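You operate a simulated robot arm through the tools that you are given. There is no shell and no other tool.

The job below is to be done with a simulated robot arm. You get a single attempt, and the scene is never put back.

## Task
Close the splice and cover it with its sleeve.
Fine: push the wire carrier home, slide the sleeve to the white mark so that no copper shows, then shut both clips.

It is judged by the outcome, as a careful person would: the job done as asked, and still so three seconds after it is handed in. It fails if anything else is knocked over, pushed out of place, dropped, spilled or broken. Lids that push on must go on centred and level and be pressed home; caps that screw on are set level and turned clockwise until they are tight.

## Robot
A 6-joint arm with a two-finger parallel gripper, fixed in place. Base frame: the origin is at the foot of the arm, x ahead of it, y to its left, z up. Units: mm, degrees, N and s.
Its first joint turns from -166.0 to 166.0 degrees. Payload 3.43 kg.
The TCP is the grasp point between the finger pads, 34 mm short of the fingertips. In the tool frame z runs along the fingers and y along their closing line. Largest opening 128 mm; finger width 24, thickness 12; the body of the gripper, 48 by 130 mm, starts 96 mm behind the TCP.
Orientation is told as [roll, pitch, yaw] about the base's x, y, z axes, in that order, counted from this pose: with the fingers straight down and closing along the base's y, the tool's x points along the base's -x, its y along +y and its z along -z.

## Interface
- The arm moves only by the tool arm_command. Its argument "deltas" is a list of rows, each a list of 7 numbers: the shift along the base's x, y, z in mm, then the turn, a rotation vector about the base's x, y, z in degrees, then the opening, from 0 (shut) to 1 (fully open). In form: [[dx, dy, dz, ax, ay, az, grip], ...]. A call has 1 to 20 rows; each row shifts and turns the commanded pose from where the row before left it. A row lasts 0.2 s, in which the tool goes at most 50 mm and 8.6 degrees; a call with a longer step from one row to the next is refused whole, and so is a gripper value outside its range. Where a pose cannot be reached the arm comes as near as it can. A force on the tool above 80 N (or 10 N above the force at the start of the call, whichever is more), or a blocked arm, ends the call early, and 0.2 s more pass. The fingers move at their own pace (about 153 mm/s each) and stop on an object; they squeeze with about 45 N. The grip force told is the motor's: it shows also when the fingers shut on nothing. Time passes only in rows, and 0.2 s behind the last, so rows that do not move let the fingers close. The reply holds the time, the measured pose of the TCP, the force on the tool along the base axes, the opening and the grip force, in the units named above and with some noise, with the torque about the TCP (base axes, N m) and any sound that the robot's microphone picked up.
- Cameras (640 x 400 px; columns grow to the right, rows downward): "scene" is fixed at [398.1, 648.1, 1532.3]; the picture's right is [-0.97, -0.25, 0.00], its down [-0.11, 0.42, -0.90] and it looks along [0.23, -0.87, -0.43] (base axes); focal length 350 px, centre (320, 200). "wrist" rides on the gripper at [76, -11, -160] in the tool frame; the picture's right is [0.15, 0.99, 0.00], its down [-0.88, 0.13, -0.46] and it looks along [-0.45, 0.07, 0.89] (tool axes); focal length 234 px, centre (320, 200). There is no depth. A picture from a camera that has moved, and an enlarged one, comes with that camera's place and axes in the base frame and with its lens.
- camera(camera): a new picture of that camera. It takes no simulated time.
- close_up(camera, box): a new picture of the part [left, top, right, bottom] of that camera's present view, enlarged. It takes no simulated time.
- hand_in(): hands the job in; it is judged then, once.

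Places have to be worked out from the pictures, the camera data and where the tool is seen. Open the gripper and draw the arm clear of the work before you hand the job in, unless the task says otherwise.

The tools are called as name(argument=value, ...) on one line, values as JSON. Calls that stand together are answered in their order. arm_command: Moves the arm, as the interface text tells. Its arguments: {"type":"object","properties":{"deltas":{"type":"array","items":{"type":"array","items":{"type":"number"}}}},"required":["deltas"]} The other tools are called the same way: camera (camera) takes a picture; close_up (camera, box) takes an enlarged picture of a part of a camera's view; hand_in () hands the job in.

At the start:

```text
clock: 0.0
tool_pos: [516.7, -447.2, 1162.5]
orientation: [-0.1, 0.0, 0.1]
wrist_force: [-0.9, 0.3, -0.4]
torque: [0.03, -0.01, 0.0]
finger_gap: 127.7
grip_force: 0.1
```

scene: 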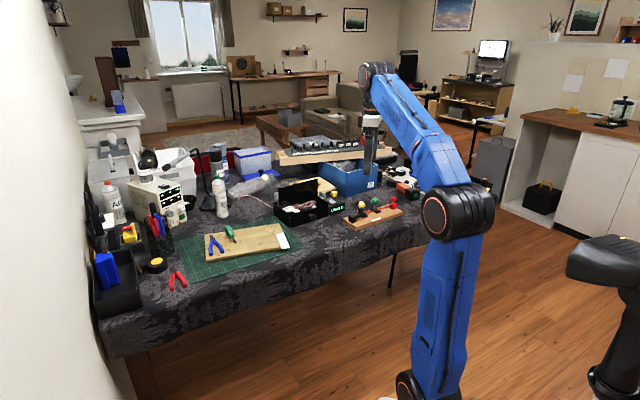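
wrist: 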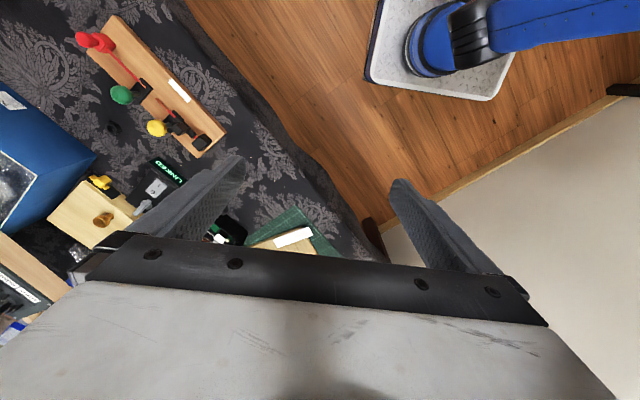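

I'll begin by looking more closely at the work area in both cameras, to find the splice fixture (probably the wooden board with the coloured knobs).

close_up(camera="scene", box=[320, 160, 440, 240])

close_up(camera="wrist", box=[60, 0, 260, 170])

close_up(camera="scene", box=[160, 190, 340, 300])

```text
5.00 times, centred on (380, 200) of scene
camera zoom: at [398.1, 648.1, 1532.3], right [-0.97, -0.25, 0.0], down [-0.11, 0.42, -0.9], along [0.23, -0.87, -0.43], focal length 1748 px, centre (20, 200)
```

zoom: 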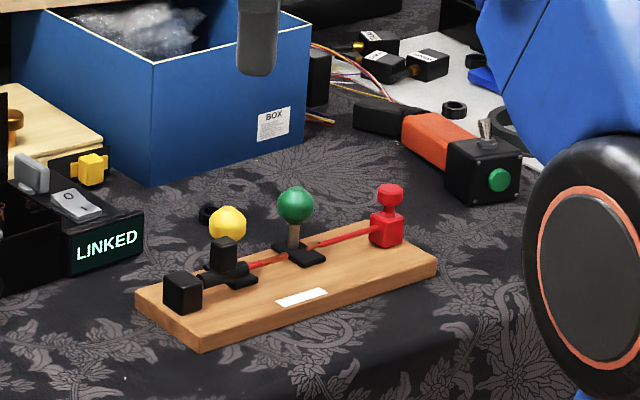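

```text
2.35 times, centred on (160, 85) of wrist
camera zoom: at [440.9, -458.0, 1321.0], right [-0.15, 0.99, 0.0], down [0.88, 0.13, 0.46], along [0.45, 0.07, -0.89], focal length 551 px, centre (696, 471)
```

zoom: 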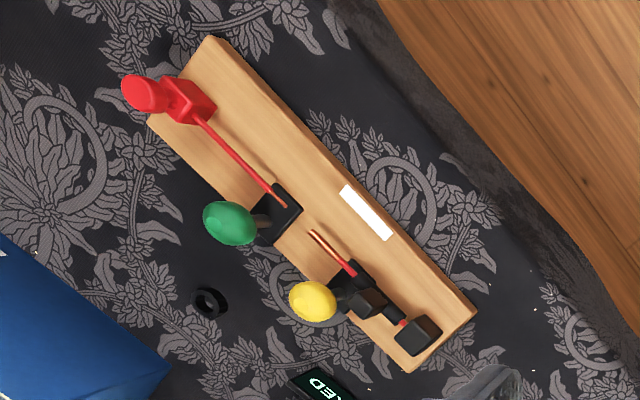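

```text
3.56 times, centred on (250, 245) of scene
camera zoom: at [398.1, 648.1, 1532.3], right [-0.97, -0.25, 0.0], down [-0.11, 0.42, -0.9], along [0.23, -0.87, -0.43], focal length 1243 px, centre (569, 40)
```

zoom: 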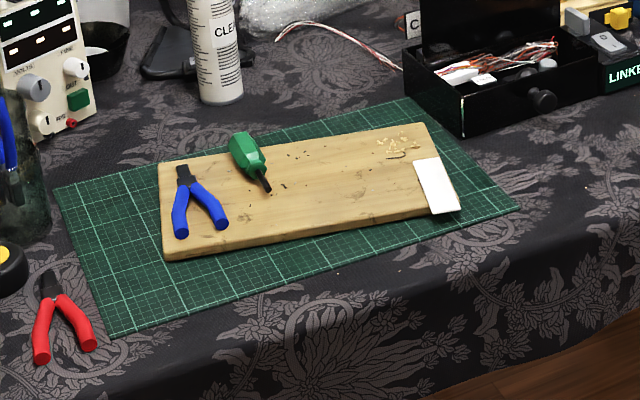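

The fixture is the wooden board; triangulating the two views puts the red carrier near (441, -877, 780) and the black end block near (604, -701, 790). I'll move the wrist camera nearer for a detailed look.

arm_command(deltas=[[-10, -34, -15, 0, 0, 0, 1], [-10, -34, -15, 0, 0, 0, 1], [-10, -34, -15, 0, 0, 0, 1], [-10, -34, -15, 0, 0, 0, 1], [-10, -34, -15, 0, 0, 0, 1], [-10, -34, -15, 0, 0, 0, 1], [-10, -34, -15, 0, 0, 0, 1], [-10, -34, -15, 0, 0, 0, 1], [-10, -34, -15, 0, 0, 0, 1]])

camera(camera="wrist")

camera(camera="scene")

```text
clock: 2.0
tool_pos: [426.7, -752.5, 1027.5]
orientation: [0.0, 0.0, 0.0]
wrist_force: [0.4, -0.3, -0.3]
torque: [-0.1, 0.0, -0.04]
finger_gap: 128.0
grip_force: 0.1
```

```text
taken
camera wrist: at [350.6, -763.1, 1186.4], right [-0.15, 0.99, 0.0], down [0.88, 0.13, 0.46], along [0.45, 0.07, -0.89], focal length 234 px, centre (320, 200)
```

wrist: 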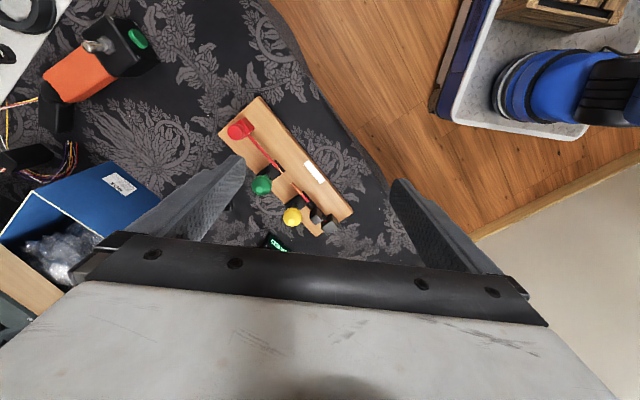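

```text
taken
```

scene: 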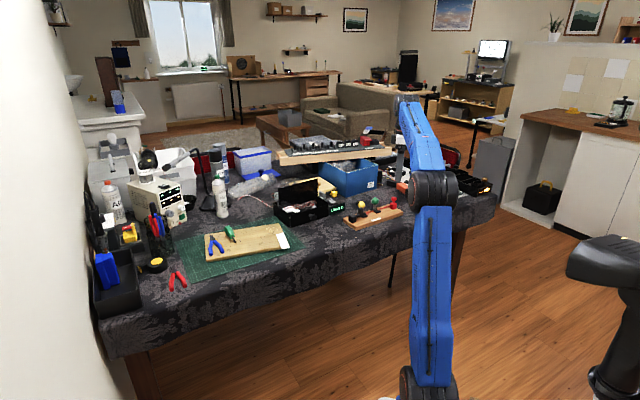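

The board is now centred between the fingers. I enlarge it to identify the parts.

close_up(camera="wrist", box=[210, 85, 370, 255])

close_up(camera="scene", box=[335, 180, 415, 240])

```text
2.35 times, centred on (290, 170) of wrist
camera zoom: at [350.6, -763.1, 1186.4], right [-0.15, 0.99, 0.0], down [0.88, 0.13, 0.46], along [0.45, 0.07, -0.89], focal length 551 px, centre (391, 271)
```

zoom: 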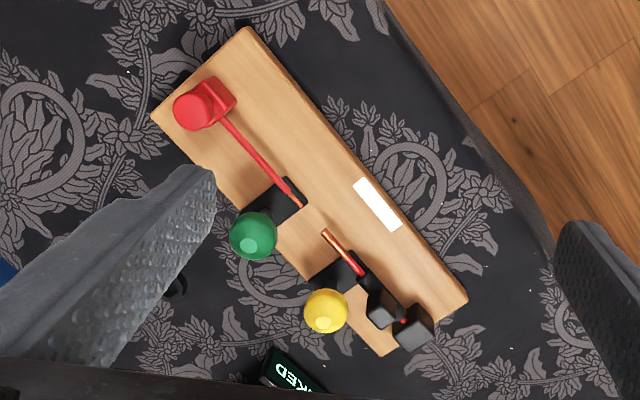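

```text
6.67 times, centred on (375, 210) of scene
camera zoom: at [398.1, 648.1, 1532.3], right [-0.97, -0.25, 0.0], down [-0.11, 0.42, -0.9], along [0.23, -0.87, -0.43], focal length 2331 px, centre (-47, 133)
```

zoom: 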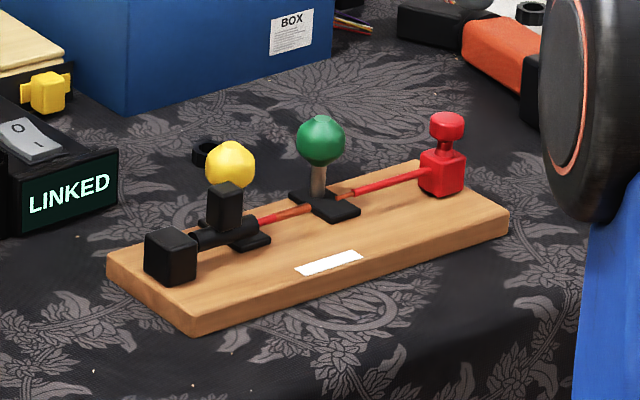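

The parts are now clear: the black fixed block and sleeve with a tab sit on the right, the yellow and green ball-levers are the clips, the red block with a knob is the carrier, and the white mark is on the board near (503, -750, 774). I turn the gripper so that it closes along the board's axis (about 46° from x), and go lower for a closer view from the mark's side.

arm_command(deltas=[[7.2, -0.4, -20, 0, 0, -7.32, 1], [7.2, -0.4, -20, 0, 0, -7.32, 1], [7.2, -0.4, -20, 0, 0, -7.32, 1], [7.2, -0.4, -20, 0, 0, -7.32, 1], [7.2, -0.4, -20, 0, 0, -7.32, 1], [7.2, -0.4, -20, 0, 0, -7.32, 1]])

camera(camera="wrist")

```text
clock: 3.4
tool_pos: [470.3, -755.1, 906.6]
orientation: [0.0, 0.0, -43.9]
wrist_force: [1.2, -0.3, -0.1]
torque: [0.0, 0.01, -0.03]
finger_gap: 127.9
grip_force: 0.0
```

```text
taken
camera wrist: at [407.6, -710.6, 1066.6], right [0.58, 0.81, 0.0], down [0.72, -0.52, 0.46], along [0.37, -0.27, -0.89], focal length 234 px, centre (320, 200)
```

wrist: 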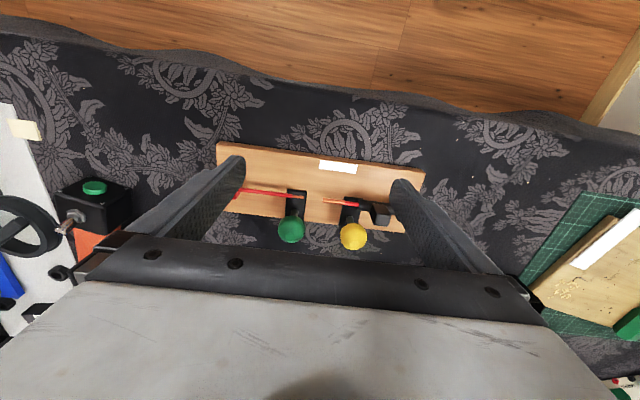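

The view is good; I enlarge the work area.

close_up(camera="wrist", box=[210, 130, 430, 265])

close_up(camera="wrist", box=[270, 150, 410, 250])

```text
2.91 times, centred on (320, 198) of wrist
camera zoom: at [407.6, -710.6, 1066.6], right [0.58, 0.81, 0.0], down [0.72, -0.52, 0.46], along [0.37, -0.27, -0.89], focal length 681 px, centre (320, 207)
```

zoom: 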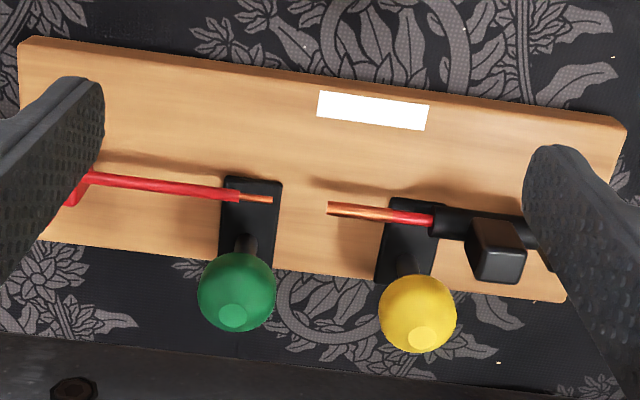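

```text
4.00 times, centred on (340, 200) of wrist
camera zoom: at [407.6, -710.6, 1066.6], right [0.58, 0.81, 0.0], down [0.72, -0.52, 0.46], along [0.37, -0.27, -0.89], focal length 937 px, centre (240, 200)
```

zoom: 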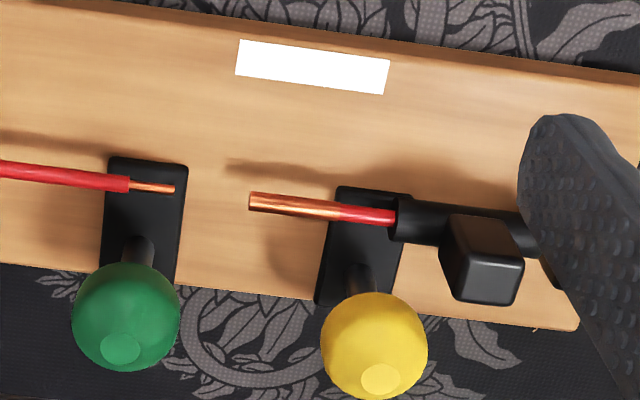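

Wire height works out at about z = 796, with the carrier tip about 25 mm short of the fixed tip. I shift the camera along the board to see the sleeve's far end and the fixed block.

arm_command(deltas=[[17, 18, 5, 0, 0, 0, 1], [17, 18, 5, 0, 0, 0, 1]])

close_up(camera="wrist", box=[220, 130, 420, 260])

```text
clock: 4.0
tool_pos: [502.4, -720.7, 916.7]
orientation: [-0.1, -0.1, -44.1]
wrist_force: [0.2, -0.7, -0.2]
torque: [0.01, 0.04, 0.0]
finger_gap: 128.1
grip_force: 0.0
```

```text
3.08 times, centred on (320, 195) of wrist
camera zoom: at [440.9, -675.2, 1076.2], right [0.58, 0.81, 0.0], down [0.72, -0.52, 0.46], along [0.37, -0.26, -0.89], focal length 720 px, centre (320, 215)
```

zoom: 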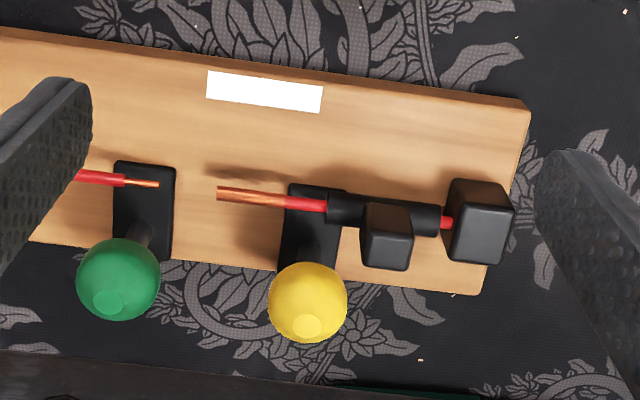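

The sleeve is about 50 mm long (axis coordinate -174 to -125), the same length as the white mark (-234 to -184), so it must travel about 59 mm. Now I look at the carrier from the same side.

arm_command(deltas=[[-28, -30, 0, 0, 0, 0, 1], [-28, -30, 0, 0, 0, 0, 1], [-28, -30, 0, 0, 0, 0, 1], [-28, -30, 0, 0, 0, 0, 1]])

close_up(camera="wrist", box=[220, 130, 420, 260])

camera(camera="scene")

```text
clock: 5.0
tool_pos: [392.5, -839.4, 916.7]
orientation: [-0.1, 0.1, -43.8]
wrist_force: [0.0, 0.1, 0.4]
torque: [-0.03, 0.04, 0.0]
finger_gap: 128.0
grip_force: 0.0
```

```text
3.08 times, centred on (320, 195) of wrist
camera zoom: at [330.1, -795.2, 1076.9], right [0.58, 0.81, 0.0], down [0.73, -0.52, 0.46], along [0.37, -0.27, -0.89], focal length 720 px, centre (320, 215)
```

zoom: 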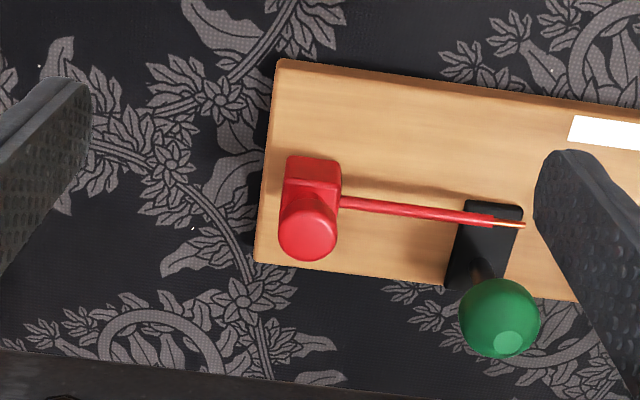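

```text
taken
```

scene: 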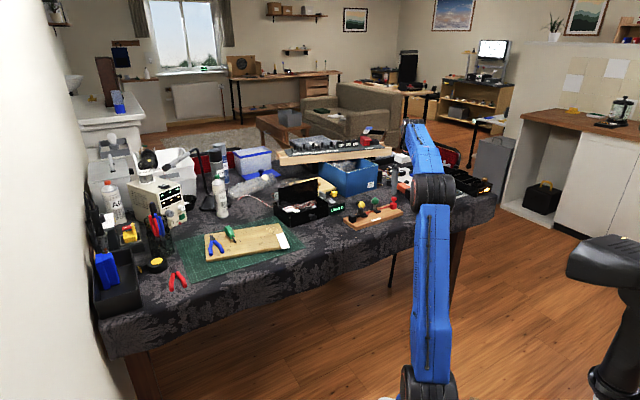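

The carrier knob is a vertical cylinder about 22 mm wide, its top near (439, -878, 833), right at the edge of the straight-down reach. I'll tilt the fingers 15° outward about the board axis, open them to about 60 mm and hover above the knob.

arm_command(deltas=[[15, -13, 0, -5.1, -5.5, 0, 0.47], [15, -13, 0, -5.1, -5.5, 0, 0.47], [16.5, -13, 0, 0, 0, 0, 0.47]])

camera(camera="wrist")

camera(camera="scene")

```text
clock: 5.8
tool_pos: [437.9, -878.2, 915.3]
orientation: [0.4, -15.0, -43.9]
wrist_force: [0.5, 0.5, 0.5]
torque: [0.01, -0.03, -0.02]
finger_gap: 60.2
grip_force: 0.1
```

```text
taken
camera wrist: at [348.0, -807.8, 1050.7], right [0.58, 0.81, -0.03], down [0.62, -0.42, 0.67], along [0.53, -0.41, -0.74], focal length 234 px, centre (320, 200)
```

wrist: 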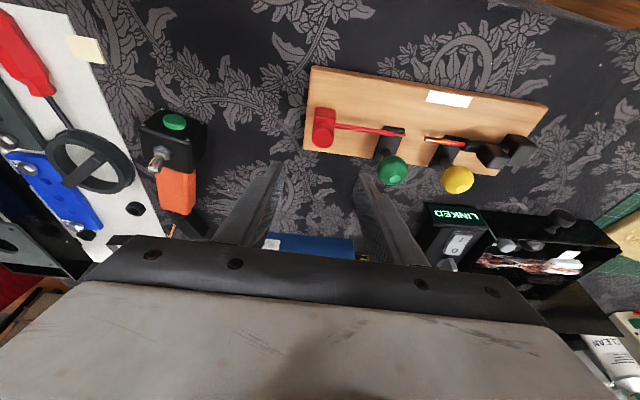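

```text
taken
```

scene: 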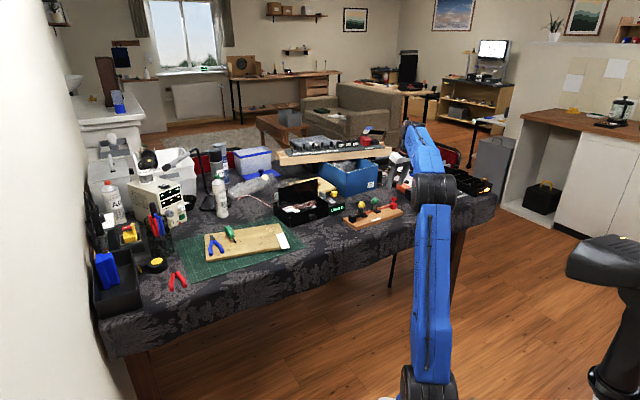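

The tilted pose is reached with 60 mm opening. I descend over the knob with a small shift toward the mark side to allow for the tilt, then check.

arm_command(deltas=[[-1, 1, -20, 0, 0, 0, 0.47], [-1, 1, -20, 0, 0, 0, 0.47], [0, 1, -8, 0, 0, 0, 0.47]])

camera(camera="wrist")

close_up(camera="scene", box=[335, 160, 455, 240])

```text
clock: 6.6
tool_pos: [436.4, -874.8, 869.2]
orientation: [0.4, -15.0, -44.0]
wrist_force: [-0.1, -0.5, 0.2]
torque: [0.01, 0.03, 0.0]
finger_gap: 60.2
grip_force: 0.0
```

```text
taken
camera wrist: at [345.7, -804.5, 1002.8], right [0.58, 0.81, -0.03], down [0.62, -0.42, 0.67], along [0.53, -0.41, -0.74], focal length 234 px, centre (320, 200)
```

wrist: 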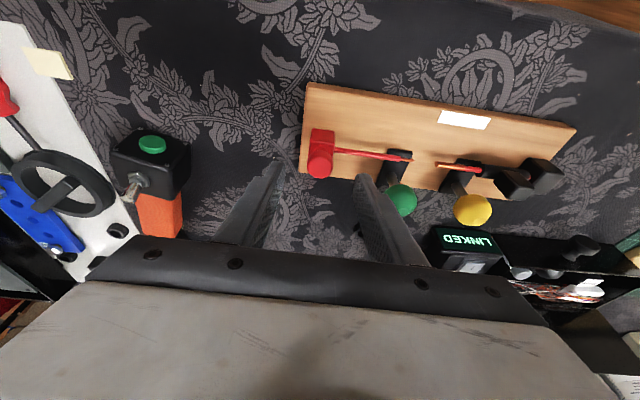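

```text
5.00 times, centred on (395, 200) of scene
camera zoom: at [398.1, 648.1, 1532.3], right [-0.97, -0.25, 0.0], down [-0.11, 0.42, -0.9], along [0.23, -0.87, -0.43], focal length 1748 px, centre (-55, 200)
```

zoom: 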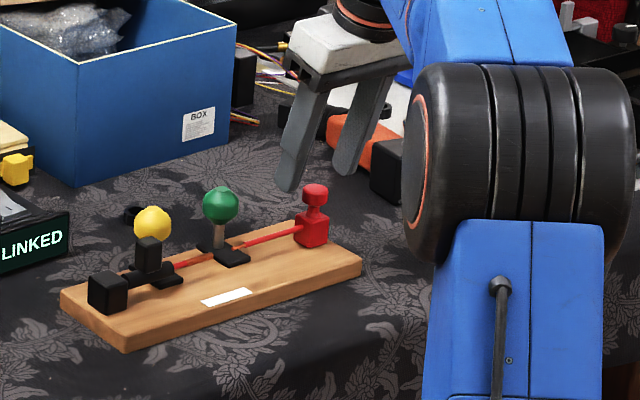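

The knob lines up centrally between the fingertips in the wrist view. I lower the fingers around the knob (tips to about z = 810, above the wire) and then narrow the opening to a loose cage of about 32 mm.

arm_command(deltas=[[-0.5, 0, -12, 0, 0, 0, 0.47], [-0.5, 0, -12, 0, 0, 0, 0.47], [0, 0, 0, 0, 0, 0, 0.47]])

camera(camera="wrist")

close_up(camera="scene", box=[335, 160, 455, 240])

```text
clock: 7.4
tool_pos: [435.2, -874.5, 845.3]
orientation: [0.3, -14.9, -43.9]
wrist_force: [0.7, -0.8, 0.1]
torque: [0.01, 0.04, 0.0]
finger_gap: 60.1
grip_force: 0.0
```

```text
taken
camera wrist: at [344.5, -804.2, 979.3], right [0.58, 0.81, -0.03], down [0.62, -0.42, 0.67], along [0.53, -0.41, -0.74], focal length 234 px, centre (320, 200)
```

wrist: 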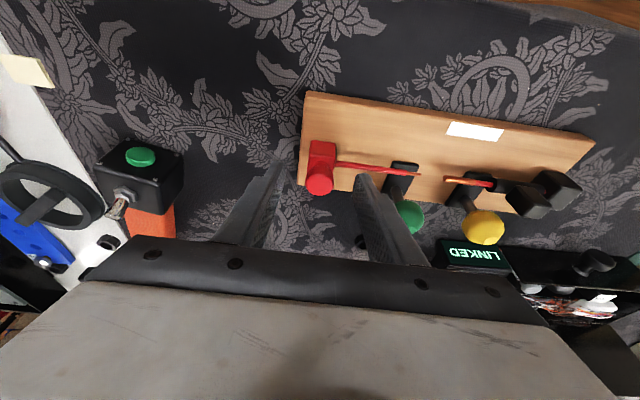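

```text
5.00 times, centred on (395, 200) of scene
camera zoom: at [398.1, 648.1, 1532.3], right [-0.97, -0.25, 0.0], down [-0.11, 0.42, -0.9], along [0.23, -0.87, -0.43], focal length 1748 px, centre (-55, 200)
```

zoom: 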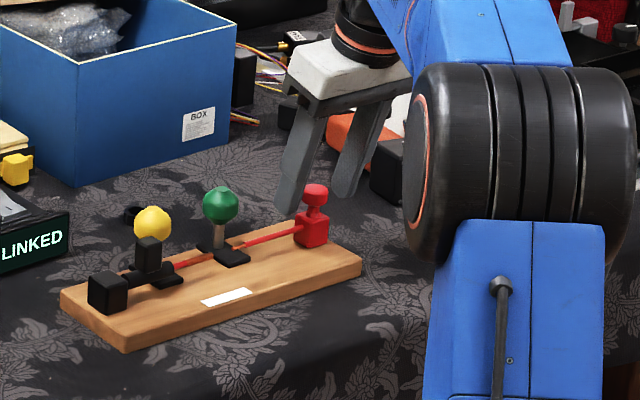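

The fingers appear to straddle the knob; I check with an enlarged wrist view before narrowing.

close_up(camera="wrist", box=[240, 120, 400, 220])

close_up(camera="scene", box=[370, 185, 415, 215])

```text
4.00 times, centred on (320, 170) of wrist
camera zoom: at [344.5, -804.2, 979.3], right [0.58, 0.81, -0.03], down [0.62, -0.42, 0.67], along [0.53, -0.41, -0.74], focal length 937 px, centre (320, 320)
```

zoom: 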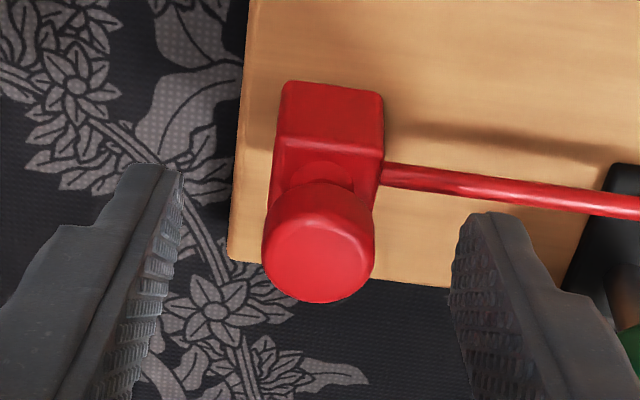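

```text
13.33 times, centred on (392, 200) of scene
camera zoom: at [398.1, 648.1, 1532.3], right [-0.97, -0.25, 0.0], down [-0.11, 0.42, -0.9], along [0.23, -0.87, -0.43], focal length 4661 px, centre (-647, 200)
```

zoom: 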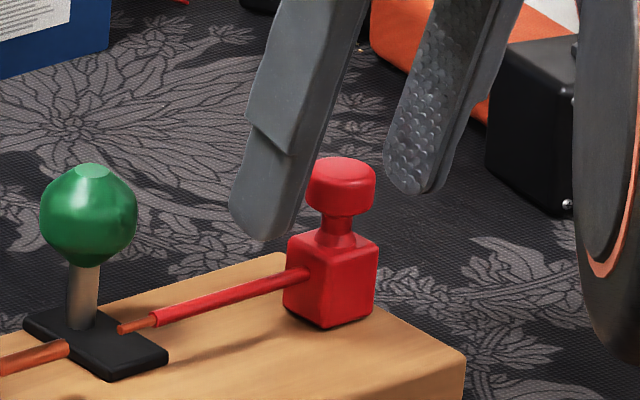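

The fingers straddle the knob neatly, with the front finger clear above the wire. I narrow to a loose 32 mm cage and push the carrier along the board axis in small steps, watching the force.

arm_command(deltas=[[0, 0, 0, 0, 0, 0, 0.25], [0, 0, 0, 0, 0, 0, 0.25], [2, 2.2, 0, 0, 0, 0, 0.25], [2, 2.2, 0, 0, 0, 0, 0.25], [2, 2.2, 0, 0, 0, 0, 0.25], [2, 2.2, 0, 0, 0, 0, 0.25]])

close_up(camera="wrist", box=[240, 120, 400, 220])

close_up(camera="scene", box=[350, 185, 410, 225])

```text
clock: 8.8
tool_pos: [444.4, -866.4, 844.0]
orientation: [0.4, -15.0, -44.0]
wrist_force: [-0.4, -1.0, -1.9]
torque: [0.05, 0.01, 0.02]
finger_gap: 32.1
grip_force: 0.1
```

```text
4.00 times, centred on (320, 170) of wrist
camera zoom: at [352.8, -795.7, 978.7], right [0.58, 0.81, -0.03], down [0.62, -0.42, 0.67], along [0.53, -0.41, -0.74], focal length 937 px, centre (320, 320)
```

zoom: 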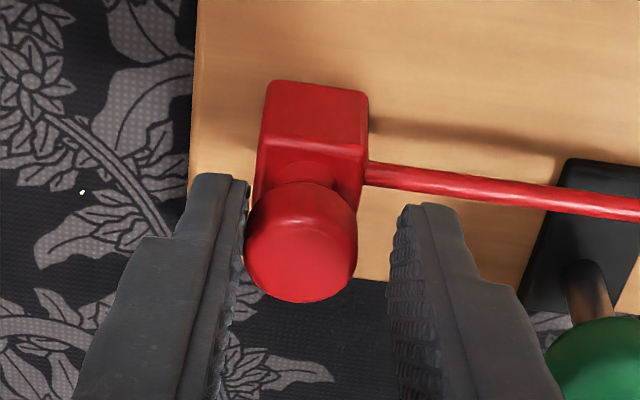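

```text
10.00 times, centred on (380, 205) of scene
camera zoom: at [398.1, 648.1, 1532.3], right [-0.97, -0.25, 0.0], down [-0.11, 0.42, -0.9], along [0.23, -0.87, -0.43], focal length 3496 px, centre (-280, 150)
```

zoom: 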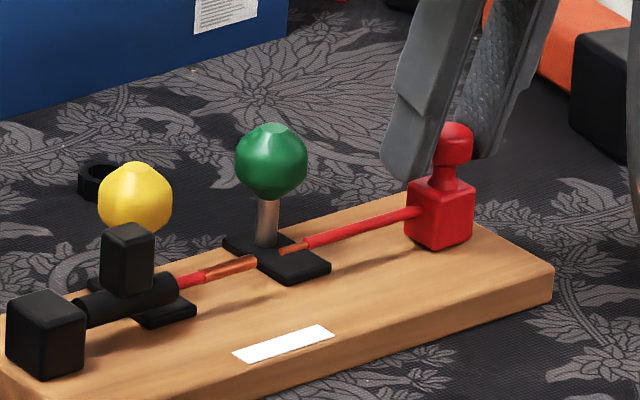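

The rear finger is on the knob and the carrier slides with hardly any force. I keep pushing along the axis in small steps.

arm_command(deltas=[[2, 2.2, 0, 0, 0, 0, 0.25], [2, 2.2, 0, 0, 0, 0, 0.25], [2, 2.2, 0, 0, 0, 0, 0.25], [2, 2.2, 0, 0, 0, 0, 0.25], [2, 2.2, 0, 0, 0, 0, 0.25]])

close_up(camera="wrist", box=[260, 120, 420, 220])

close_up(camera="scene", box=[350, 185, 410, 225])

```text
clock: 10.0
tool_pos: [453.1, -855.4, 843.8]
orientation: [0.4, -15.0, -44.0]
wrist_force: [-0.3, -0.8, -0.5]
torque: [-0.02, 0.03, -0.06]
finger_gap: 32.3
grip_force: 0.5
```

```text
4.00 times, centred on (340, 170) of wrist
camera zoom: at [362.6, -784.4, 978.8], right [0.58, 0.81, -0.03], down [0.62, -0.42, 0.67], along [0.53, -0.41, -0.74], focal length 937 px, centre (240, 320)
```

zoom: 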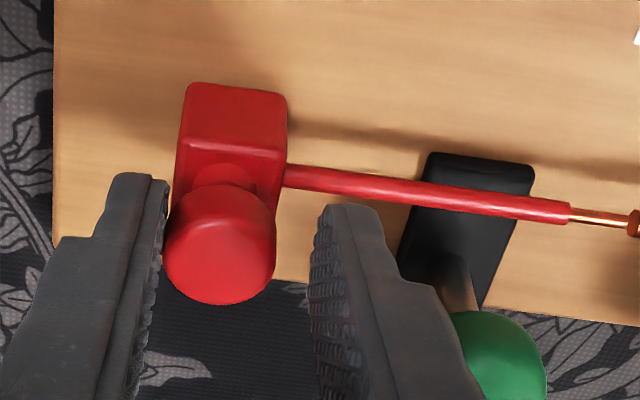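

```text
10.00 times, centred on (380, 205) of scene
camera zoom: at [398.1, 648.1, 1532.3], right [-0.97, -0.25, 0.0], down [-0.11, 0.42, -0.9], along [0.23, -0.87, -0.43], focal length 3496 px, centre (-280, 150)
```

zoom: 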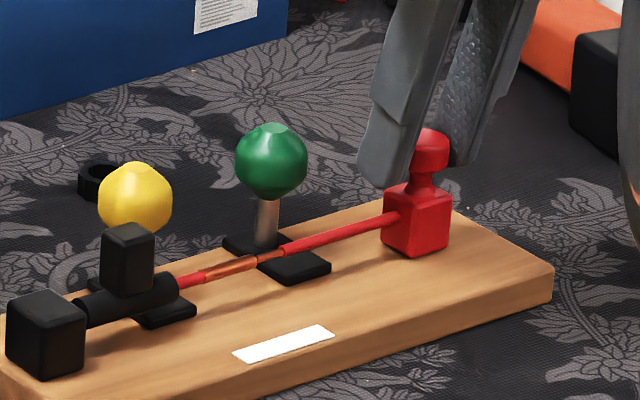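

The thin copper of the carrier wire is entering the fixed ferrule in line. I continue with smaller steps until it seats.

arm_command(deltas=[[1.36, 1.47, 0, 0, 0, 0, 0.25], [1.36, 1.47, 0, 0, 0, 0, 0.25], [1.36, 1.47, 0, 0, 0, 0, 0.25], [1.36, 1.47, 0, 0, 0, 0, 0.25], [1.36, 1.47, 0, 0, 0, 0, 0.25], [0, 0, 0, 0, 0, 0, 0.25]])

close_up(camera="wrist", box=[260, 120, 420, 220])

close_up(camera="scene", box=[350, 185, 410, 225])

```text
clock: 11.4
tool_pos: [459.7, -847.4, 843.4]
orientation: [0.3, -15.0, -43.8]
wrist_force: [-4.5, -6.8, 3.2]
torque: [-0.21, 0.09, 0.0]
finger_gap: 36.7
grip_force: 3.8
```

```text
4.00 times, centred on (340, 170) of wrist
camera zoom: at [369.0, -777.7, 978.8], right [0.58, 0.81, -0.03], down [0.62, -0.42, 0.67], along [0.53, -0.41, -0.74], focal length 937 px, centre (240, 320)
```

zoom: 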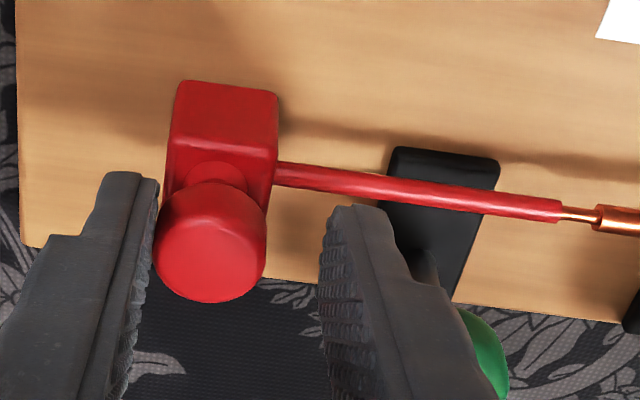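

```text
10.00 times, centred on (380, 205) of scene
camera zoom: at [398.1, 648.1, 1532.3], right [-0.97, -0.25, 0.0], down [-0.11, 0.42, -0.9], along [0.23, -0.87, -0.43], focal length 3496 px, centre (-280, 150)
```

zoom: 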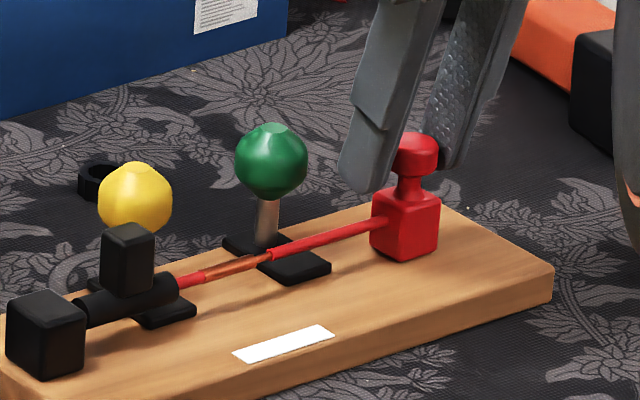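

Resistance of about 8 N has appeared and the finger gave way a little (gap 36.7), with some thin copper still showing. I centre the gripper back on the knob and grip it properly so I can push it home firmly.

arm_command(deltas=[[-2.4, -2.6, 0, 0, 0, 0, 0.27], [-2.3, -2.5, 0, 0, 0, 0, 0.27], [0, 0, 0, 0, 0, 0, 0.2], [0, 0, 0, 0, 0, 0, 0.1], [0, 0, 0, 0, 0, 0, 0.1]])

close_up(camera="wrist", box=[260, 120, 420, 220])

```text
clock: 12.6
tool_pos: [455.1, -854.2, 843.9]
orientation: [0.3, -15.0, -43.8]
wrist_force: [-2.2, -1.8, -0.1]
torque: [-0.18, 0.02, -0.02]
finger_gap: 23.5
grip_force: 44.9
```

```text
4.00 times, centred on (340, 170) of wrist
camera zoom: at [364.7, -782.4, 978.5], right [0.58, 0.81, -0.03], down [0.62, -0.42, 0.67], along [0.53, -0.41, -0.74], focal length 937 px, centre (240, 320)
```

zoom: 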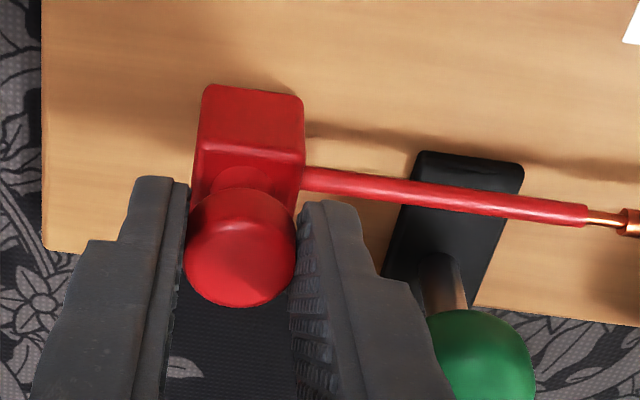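

The knob is gripped (23.5 mm, 45 N). Now I push along the axis in small steps, watching the force.

arm_command(deltas=[[0.68, 0.735, 0, 0, 0, 0, 0.1], [0.68, 0.735, 0, 0, 0, 0, 0.1], [0.68, 0.735, 0, 0, 0, 0, 0.1], [0.68, 0.735, 0, 0, 0, 0, 0.1]])

close_up(camera="wrist", box=[260, 120, 420, 220])

```text
clock: 13.6
tool_pos: [457.7, -850.6, 844.3]
orientation: [0.3, -15.0, -43.9]
wrist_force: [-6.6, -6.2, 0.4]
torque: [-0.09, 0.24, -0.07]
finger_gap: 23.5
grip_force: 44.5
```

```text
4.00 times, centred on (340, 170) of wrist
camera zoom: at [367.8, -779.9, 978.5], right [0.58, 0.81, -0.03], down [0.62, -0.42, 0.67], along [0.53, -0.41, -0.74], focal length 937 px, centre (240, 320)
```

zoom: 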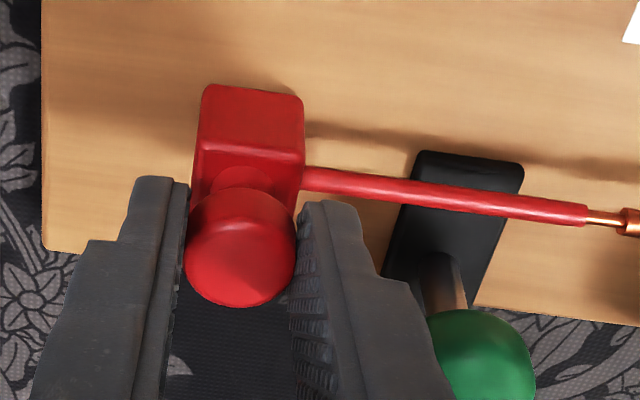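

The force rose to 9 N, yet the view of the board relative to the gripper hardly changed, so the board itself may be sliding. I check against the fixed scene camera.

close_up(camera="scene", box=[350, 185, 410, 225])

close_up(camera="wrist", box=[340, 120, 500, 220])

```text
10.00 times, centred on (380, 205) of scene
camera zoom: at [398.1, 648.1, 1532.3], right [-0.97, -0.25, 0.0], down [-0.11, 0.42, -0.9], along [0.23, -0.87, -0.43], focal length 3496 px, centre (-280, 150)
```

zoom: 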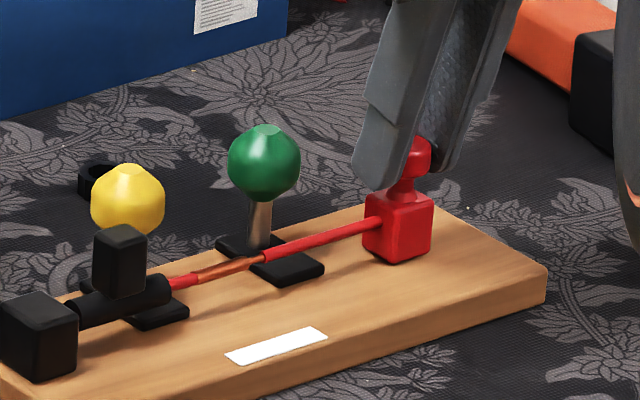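

```text
4.00 times, centred on (420, 170) of wrist
camera zoom: at [367.8, -779.9, 978.5], right [0.58, 0.81, -0.03], down [0.62, -0.42, 0.67], along [0.53, -0.41, -0.74], focal length 937 px, centre (-80, 320)
```

zoom: 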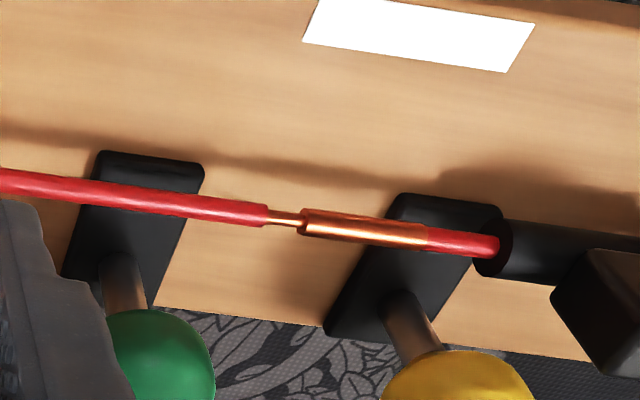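

The scene shows the whole board slid about 3.5 mm once the push reached ~9 N; the carrier stopped with about 8 mm of thin copper still outside the ferrule. To keep the board from sliding I'll press down on the carrier while holding it, to load the board's friction, and see how the downward force builds.

arm_command(deltas=[[0, 0, -1, 0, 0, 0, 0.1], [0, 0, -1, 0, 0, 0, 0.1], [0, 0, -1, 0, 0, 0, 0.1]])

```text
clock: 14.4
tool_pos: [458.3, -850.4, 845.0]
orientation: [0.2, -15.2, -43.9]
wrist_force: [-2.9, -15.5, 22.1]
torque: [-0.12, 0.41, -0.06]
finger_gap: 23.6
grip_force: 44.7
```

Pressing down gives about 22 N and the push force is already 13 N. Now I push along the axis with the downward load kept on.

arm_command(deltas=[[0.68, 0.735, 0, 0, 0, 0, 0.1], [0.68, 0.735, 0, 0, 0, 0, 0.1]])

close_up(camera="scene", box=[350, 185, 410, 225])

close_up(camera="wrist", box=[340, 120, 500, 220])

```text
clock: 15.0
tool_pos: [458.5, -850.7, 844.4]
orientation: [0.0, -15.3, -44.0]
wrist_force: [-9.6, -35.1, 35.4]
torque: [-1.15, 0.17, -0.1]
finger_gap: 23.6
grip_force: 44.7
```

```text
10.00 times, centred on (380, 205) of scene
camera zoom: at [398.1, 648.1, 1532.3], right [-0.97, -0.25, 0.0], down [-0.11, 0.42, -0.9], along [0.23, -0.87, -0.43], focal length 3496 px, centre (-280, 150)
```

zoom: 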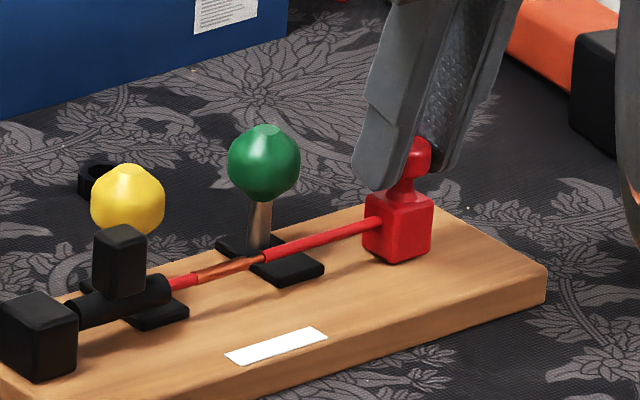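

```text
4.00 times, centred on (420, 170) of wrist
camera zoom: at [367.7, -778.8, 977.8], right [0.58, 0.81, -0.04], down [0.61, -0.41, 0.67], along [0.53, -0.42, -0.74], focal length 937 px, centre (-80, 320)
```

zoom: 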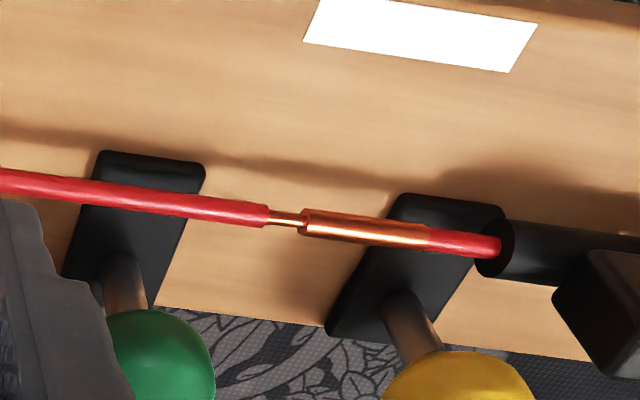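

Even at about 32 N along the axis, neither board nor carrier moves any further: total carrier travel is about 30 mm, which looks like a hard stop, i.e. home. I unload, release and rise to inspect the splice.

arm_command(deltas=[[-0.6, -0.8, 1, 0, 0, 0, 0.1], [-0.5, -0.8, 1, 0, 0, 0, 0.1], [0, 0, 0, 0, 0, 0, 0.32], [0, 0, 0, 0, 0, 0, 0.32], [0, 0, 20, 0, 0, 0, 0.32], [0, 0, 25, 0, 0, 0, 0.32]])

close_up(camera="scene", box=[350, 185, 410, 225])

camera(camera="wrist")

```text
clock: 16.4
tool_pos: [458.0, -850.9, 887.9]
orientation: [0.3, -15.0, -43.8]
wrist_force: [-0.1, 0.1, -0.3]
torque: [0.02, 0.01, -0.02]
finger_gap: 41.1
grip_force: 0.1
```

```text
10.00 times, centred on (380, 205) of scene
camera zoom: at [398.1, 648.1, 1532.3], right [-0.97, -0.25, 0.0], down [-0.11, 0.42, -0.9], along [0.23, -0.87, -0.43], focal length 3496 px, centre (-280, 150)
```

zoom: 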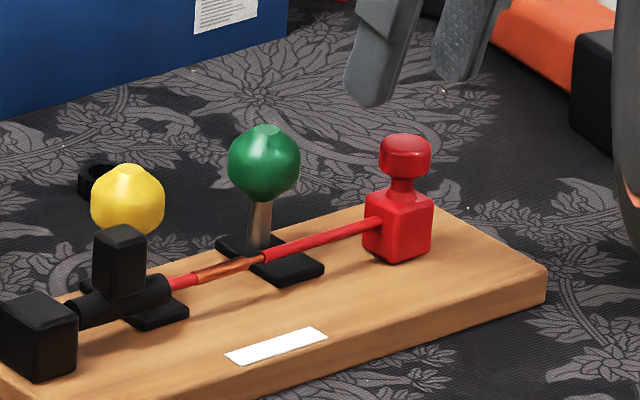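

```text
taken
camera wrist: at [368.3, -779.5, 1023.1], right [0.58, 0.81, -0.03], down [0.62, -0.42, 0.67], along [0.53, -0.41, -0.74], focal length 234 px, centre (320, 200)
```

wrist: 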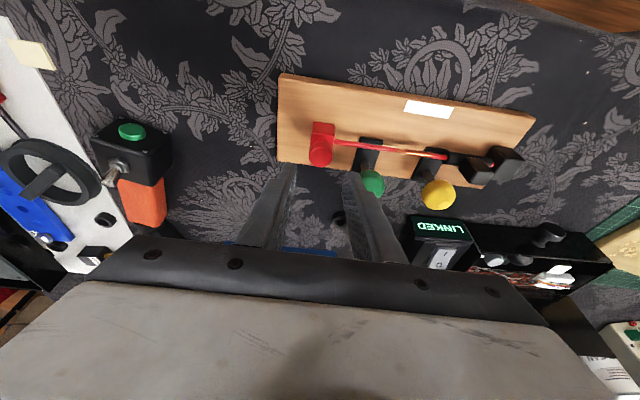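

The carrier stays put when released. Now I return the tool to vertical and place the camera over the splice to measure copper, mark and sleeve.

arm_command(deltas=[[4, 20, 12, 5.1, 5.5, 0, 0.32], [4, 20, 12, 5.1, 5.5, 0, 0.6], [5, 20, 0, 0, 0, 0, 1], [5, 20, 0, 0, 0, 0, 1], [5, 20, 0, 0, 0, 0, 1]])

close_up(camera="wrist", box=[230, 140, 410, 250])

close_up(camera="wrist", box=[280, 165, 360, 215])

```text
clock: 17.6
tool_pos: [481.9, -750.6, 911.1]
orientation: [0.0, 0.2, -43.9]
wrist_force: [-1.0, -0.8, -0.3]
torque: [0.03, 0.02, 0.04]
finger_gap: 128.0
grip_force: 0.0
```

```text
3.56 times, centred on (320, 195) of wrist
camera zoom: at [419.5, -706.5, 1071.1], right [0.58, 0.81, 0.0], down [0.72, -0.52, 0.45], along [0.37, -0.26, -0.89], focal length 833 px, centre (320, 218)
```

zoom: 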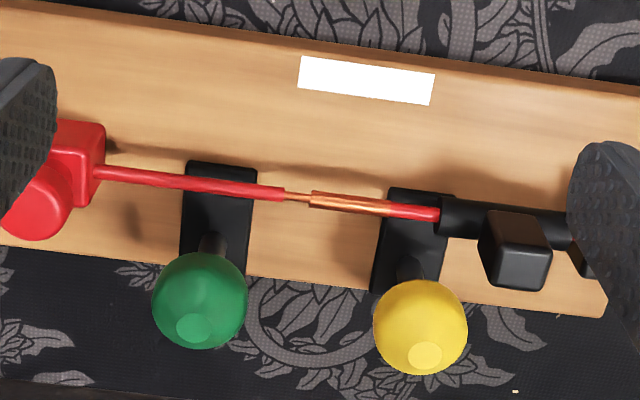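

```text
8.00 times, centred on (320, 190) of wrist
camera zoom: at [419.5, -706.5, 1071.1], right [0.58, 0.81, 0.0], down [0.72, -0.52, 0.45], along [0.37, -0.26, -0.89], focal length 1873 px, centre (320, 280)
```

zoom: 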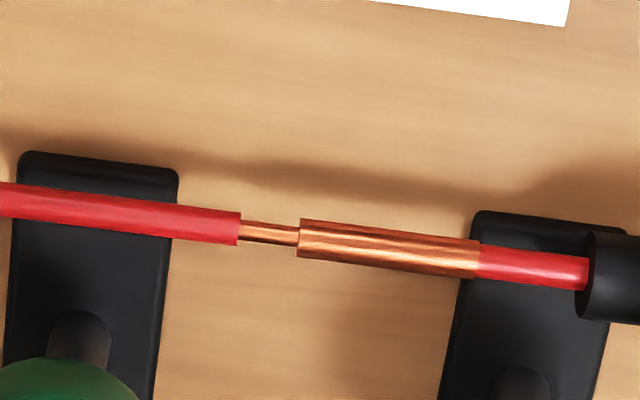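

The measurement shows the white mark centred exactly on the 30 mm copper ferrule, with the carrier's insulation still about 9 mm short of it, so the sleeve would only just cover; the carrier is most likely not fully home and the last 10 mm is stiff. To press it in without sliding the loose board I'll squeeze: one finger behind the carrier knob, the other on the far side of the green clip's ball (≈87 mm apart). I move above that place first.

arm_command(deltas=[[3, -30, 0, 0, 0, 0, 0.81], [3, -30, 0, 0, 0, 0, 0.81], [3, -28, 0, 0, 0, 0, 0.81], [0, 0, -15, 0, 0, 0, 0.81]])

camera(camera="wrist")

close_up(camera="scene", box=[335, 160, 425, 220])

```text
clock: 18.6
tool_pos: [490.3, -839.2, 896.4]
orientation: [0.0, 0.1, -43.9]
wrist_force: [-0.7, 0.0, -0.4]
torque: [0.0, 0.0, 0.04]
finger_gap: 103.7
grip_force: 0.0
```

```text
taken
camera wrist: at [428.4, -794.5, 1056.1], right [0.58, 0.81, 0.0], down [0.72, -0.52, 0.46], along [0.37, -0.26, -0.89], focal length 234 px, centre (320, 200)
```

wrist: 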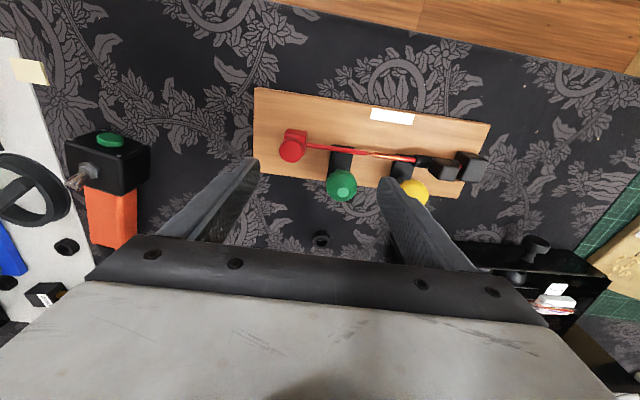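

```text
6.67 times, centred on (380, 190) of scene
camera zoom: at [398.1, 648.1, 1532.3], right [-0.97, -0.25, 0.0], down [-0.11, 0.42, -0.9], along [0.23, -0.87, -0.43], focal length 2331 px, centre (-80, 267)
```

zoom: 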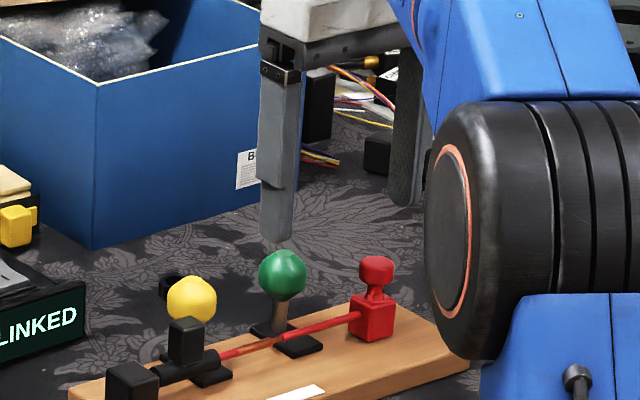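

The fingers hang vertical, one behind the knob and the other between the two balls. I go down part-way and check the clearances.

arm_command(deltas=[[0, 0, -10, 0, 0, 0, 0.81], [0, 0, -12, 0, 0, 0, 0.81]])

close_up(camera="wrist", box=[230, 120, 450, 250])

close_up(camera="scene", box=[345, 180, 411, 224])

```text
clock: 19.2
tool_pos: [490.8, -838.6, 875.6]
orientation: [0.1, 0.0, -43.9]
wrist_force: [-0.8, 0.2, 1.0]
torque: [0.03, -0.01, -0.02]
finger_gap: 103.7
grip_force: 0.1
```

```text
2.91 times, centred on (340, 185) of wrist
camera zoom: at [428.1, -793.9, 1034.5], right [0.58, 0.81, 0.0], down [0.72, -0.52, 0.46], along [0.37, -0.27, -0.89], focal length 681 px, centre (262, 244)
```

zoom: 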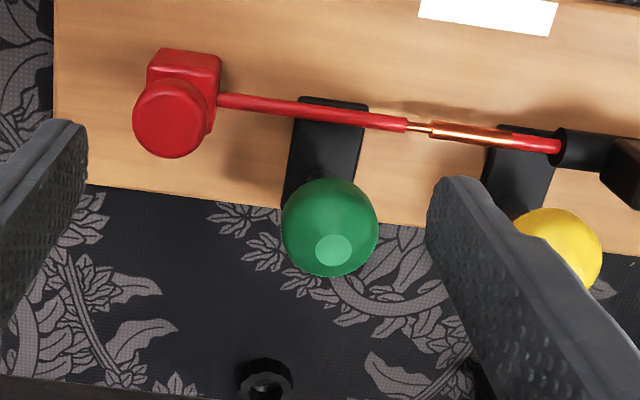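

```text
9.09 times, centred on (378, 202) of scene
camera zoom: at [398.1, 648.1, 1532.3], right [-0.97, -0.25, 0.0], down [-0.11, 0.42, -0.9], along [0.23, -0.87, -0.43], focal length 3178 px, centre (-207, 182)
```

zoom: 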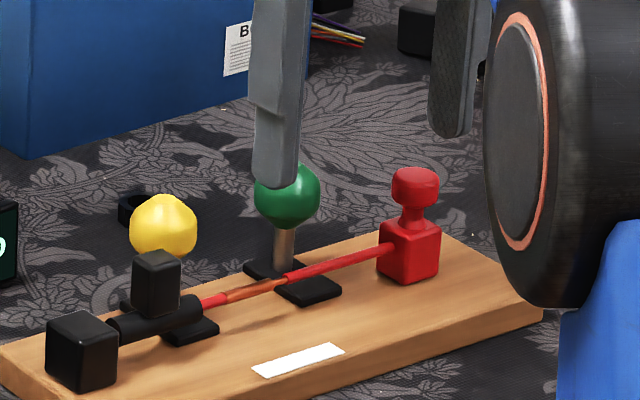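

Clearances look fine on both sides. I lower the fingers to z ≈ 842 (tips ≈ 808, above the wire).

arm_command(deltas=[[0, 0, -11, 0, 0, 0, 0.81], [0, 0, -11, 0, 0, 0, 0.81], [0, 0, -11, 0, 0, 0, 0.81]])

close_up(camera="wrist", box=[230, 120, 450, 250])

close_up(camera="scene", box=[345, 180, 411, 224])

```text
clock: 20.0
tool_pos: [491.4, -838.1, 841.6]
orientation: [0.0, -0.1, -43.9]
wrist_force: [0.1, 0.1, -0.5]
torque: [0.01, -0.01, -0.03]
finger_gap: 103.8
grip_force: 0.0
```

```text
2.91 times, centred on (340, 185) of wrist
camera zoom: at [428.5, -793.7, 1001.7], right [0.58, 0.81, 0.0], down [0.72, -0.52, 0.46], along [0.37, -0.26, -0.89], focal length 681 px, centre (262, 244)
```

zoom: 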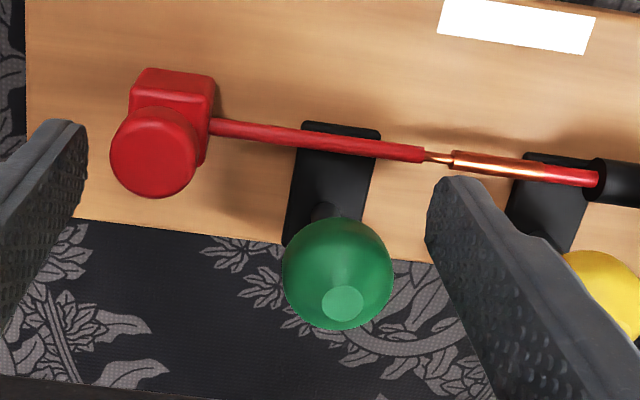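

```text
9.09 times, centred on (378, 202) of scene
camera zoom: at [398.1, 648.1, 1532.3], right [-0.97, -0.25, 0.0], down [-0.11, 0.42, -0.9], along [0.23, -0.87, -0.43], focal length 3178 px, centre (-207, 182)
```

zoom: 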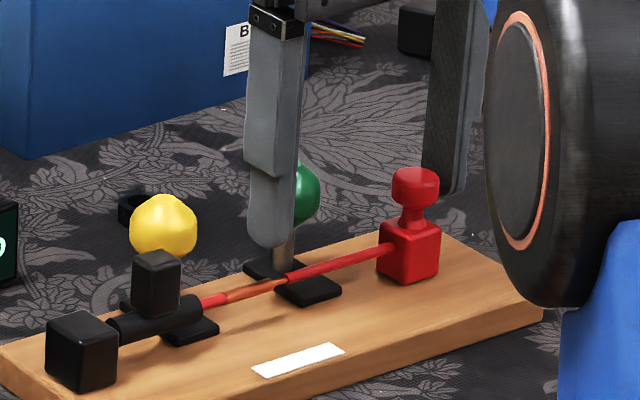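

The fingers are now in place on either side of the knob and the ball. I close progressively and watch grip force and gap.

arm_command(deltas=[[0, 0, 0, 0, 0, 0, 0.74], [0, 0, 0, 0, 0, 0, 0.7], [0, 0, 0, 0, 0, 0, 0.66], [0, 0, 0, 0, 0, 0, 0.66]])

close_up(camera="wrist", box=[230, 120, 450, 250])

close_up(camera="scene", box=[345, 180, 411, 224])

```text
clock: 21.0
tool_pos: [490.5, -838.4, 841.7]
orientation: [0.0, 0.1, -43.9]
wrist_force: [-1.6, -1.8, -0.3]
torque: [-0.07, 0.04, 0.03]
finger_gap: 85.9
grip_force: 1.4
```

```text
2.91 times, centred on (340, 185) of wrist
camera zoom: at [428.3, -793.9, 1001.8], right [0.58, 0.81, 0.0], down [0.72, -0.52, 0.46], along [0.37, -0.26, -0.89], focal length 681 px, centre (262, 244)
```

zoom: 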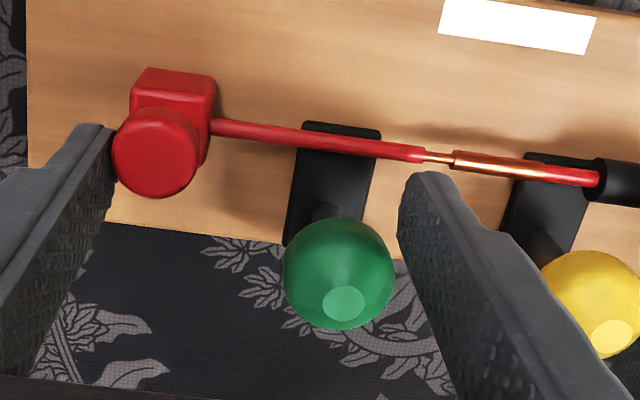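

```text
9.09 times, centred on (378, 202) of scene
camera zoom: at [398.1, 648.1, 1532.3], right [-0.97, -0.25, 0.0], down [-0.11, 0.42, -0.9], along [0.23, -0.87, -0.43], focal length 3178 px, centre (-207, 182)
```

zoom: 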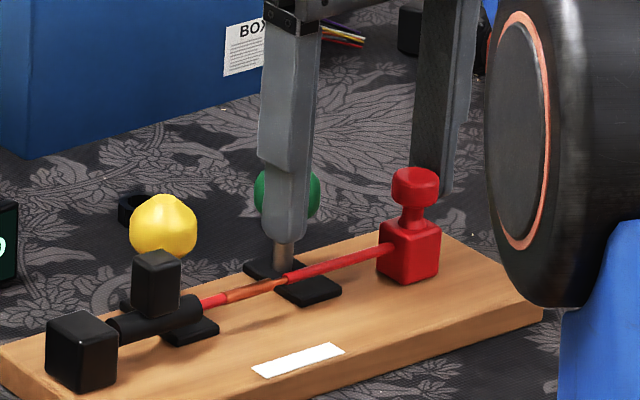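

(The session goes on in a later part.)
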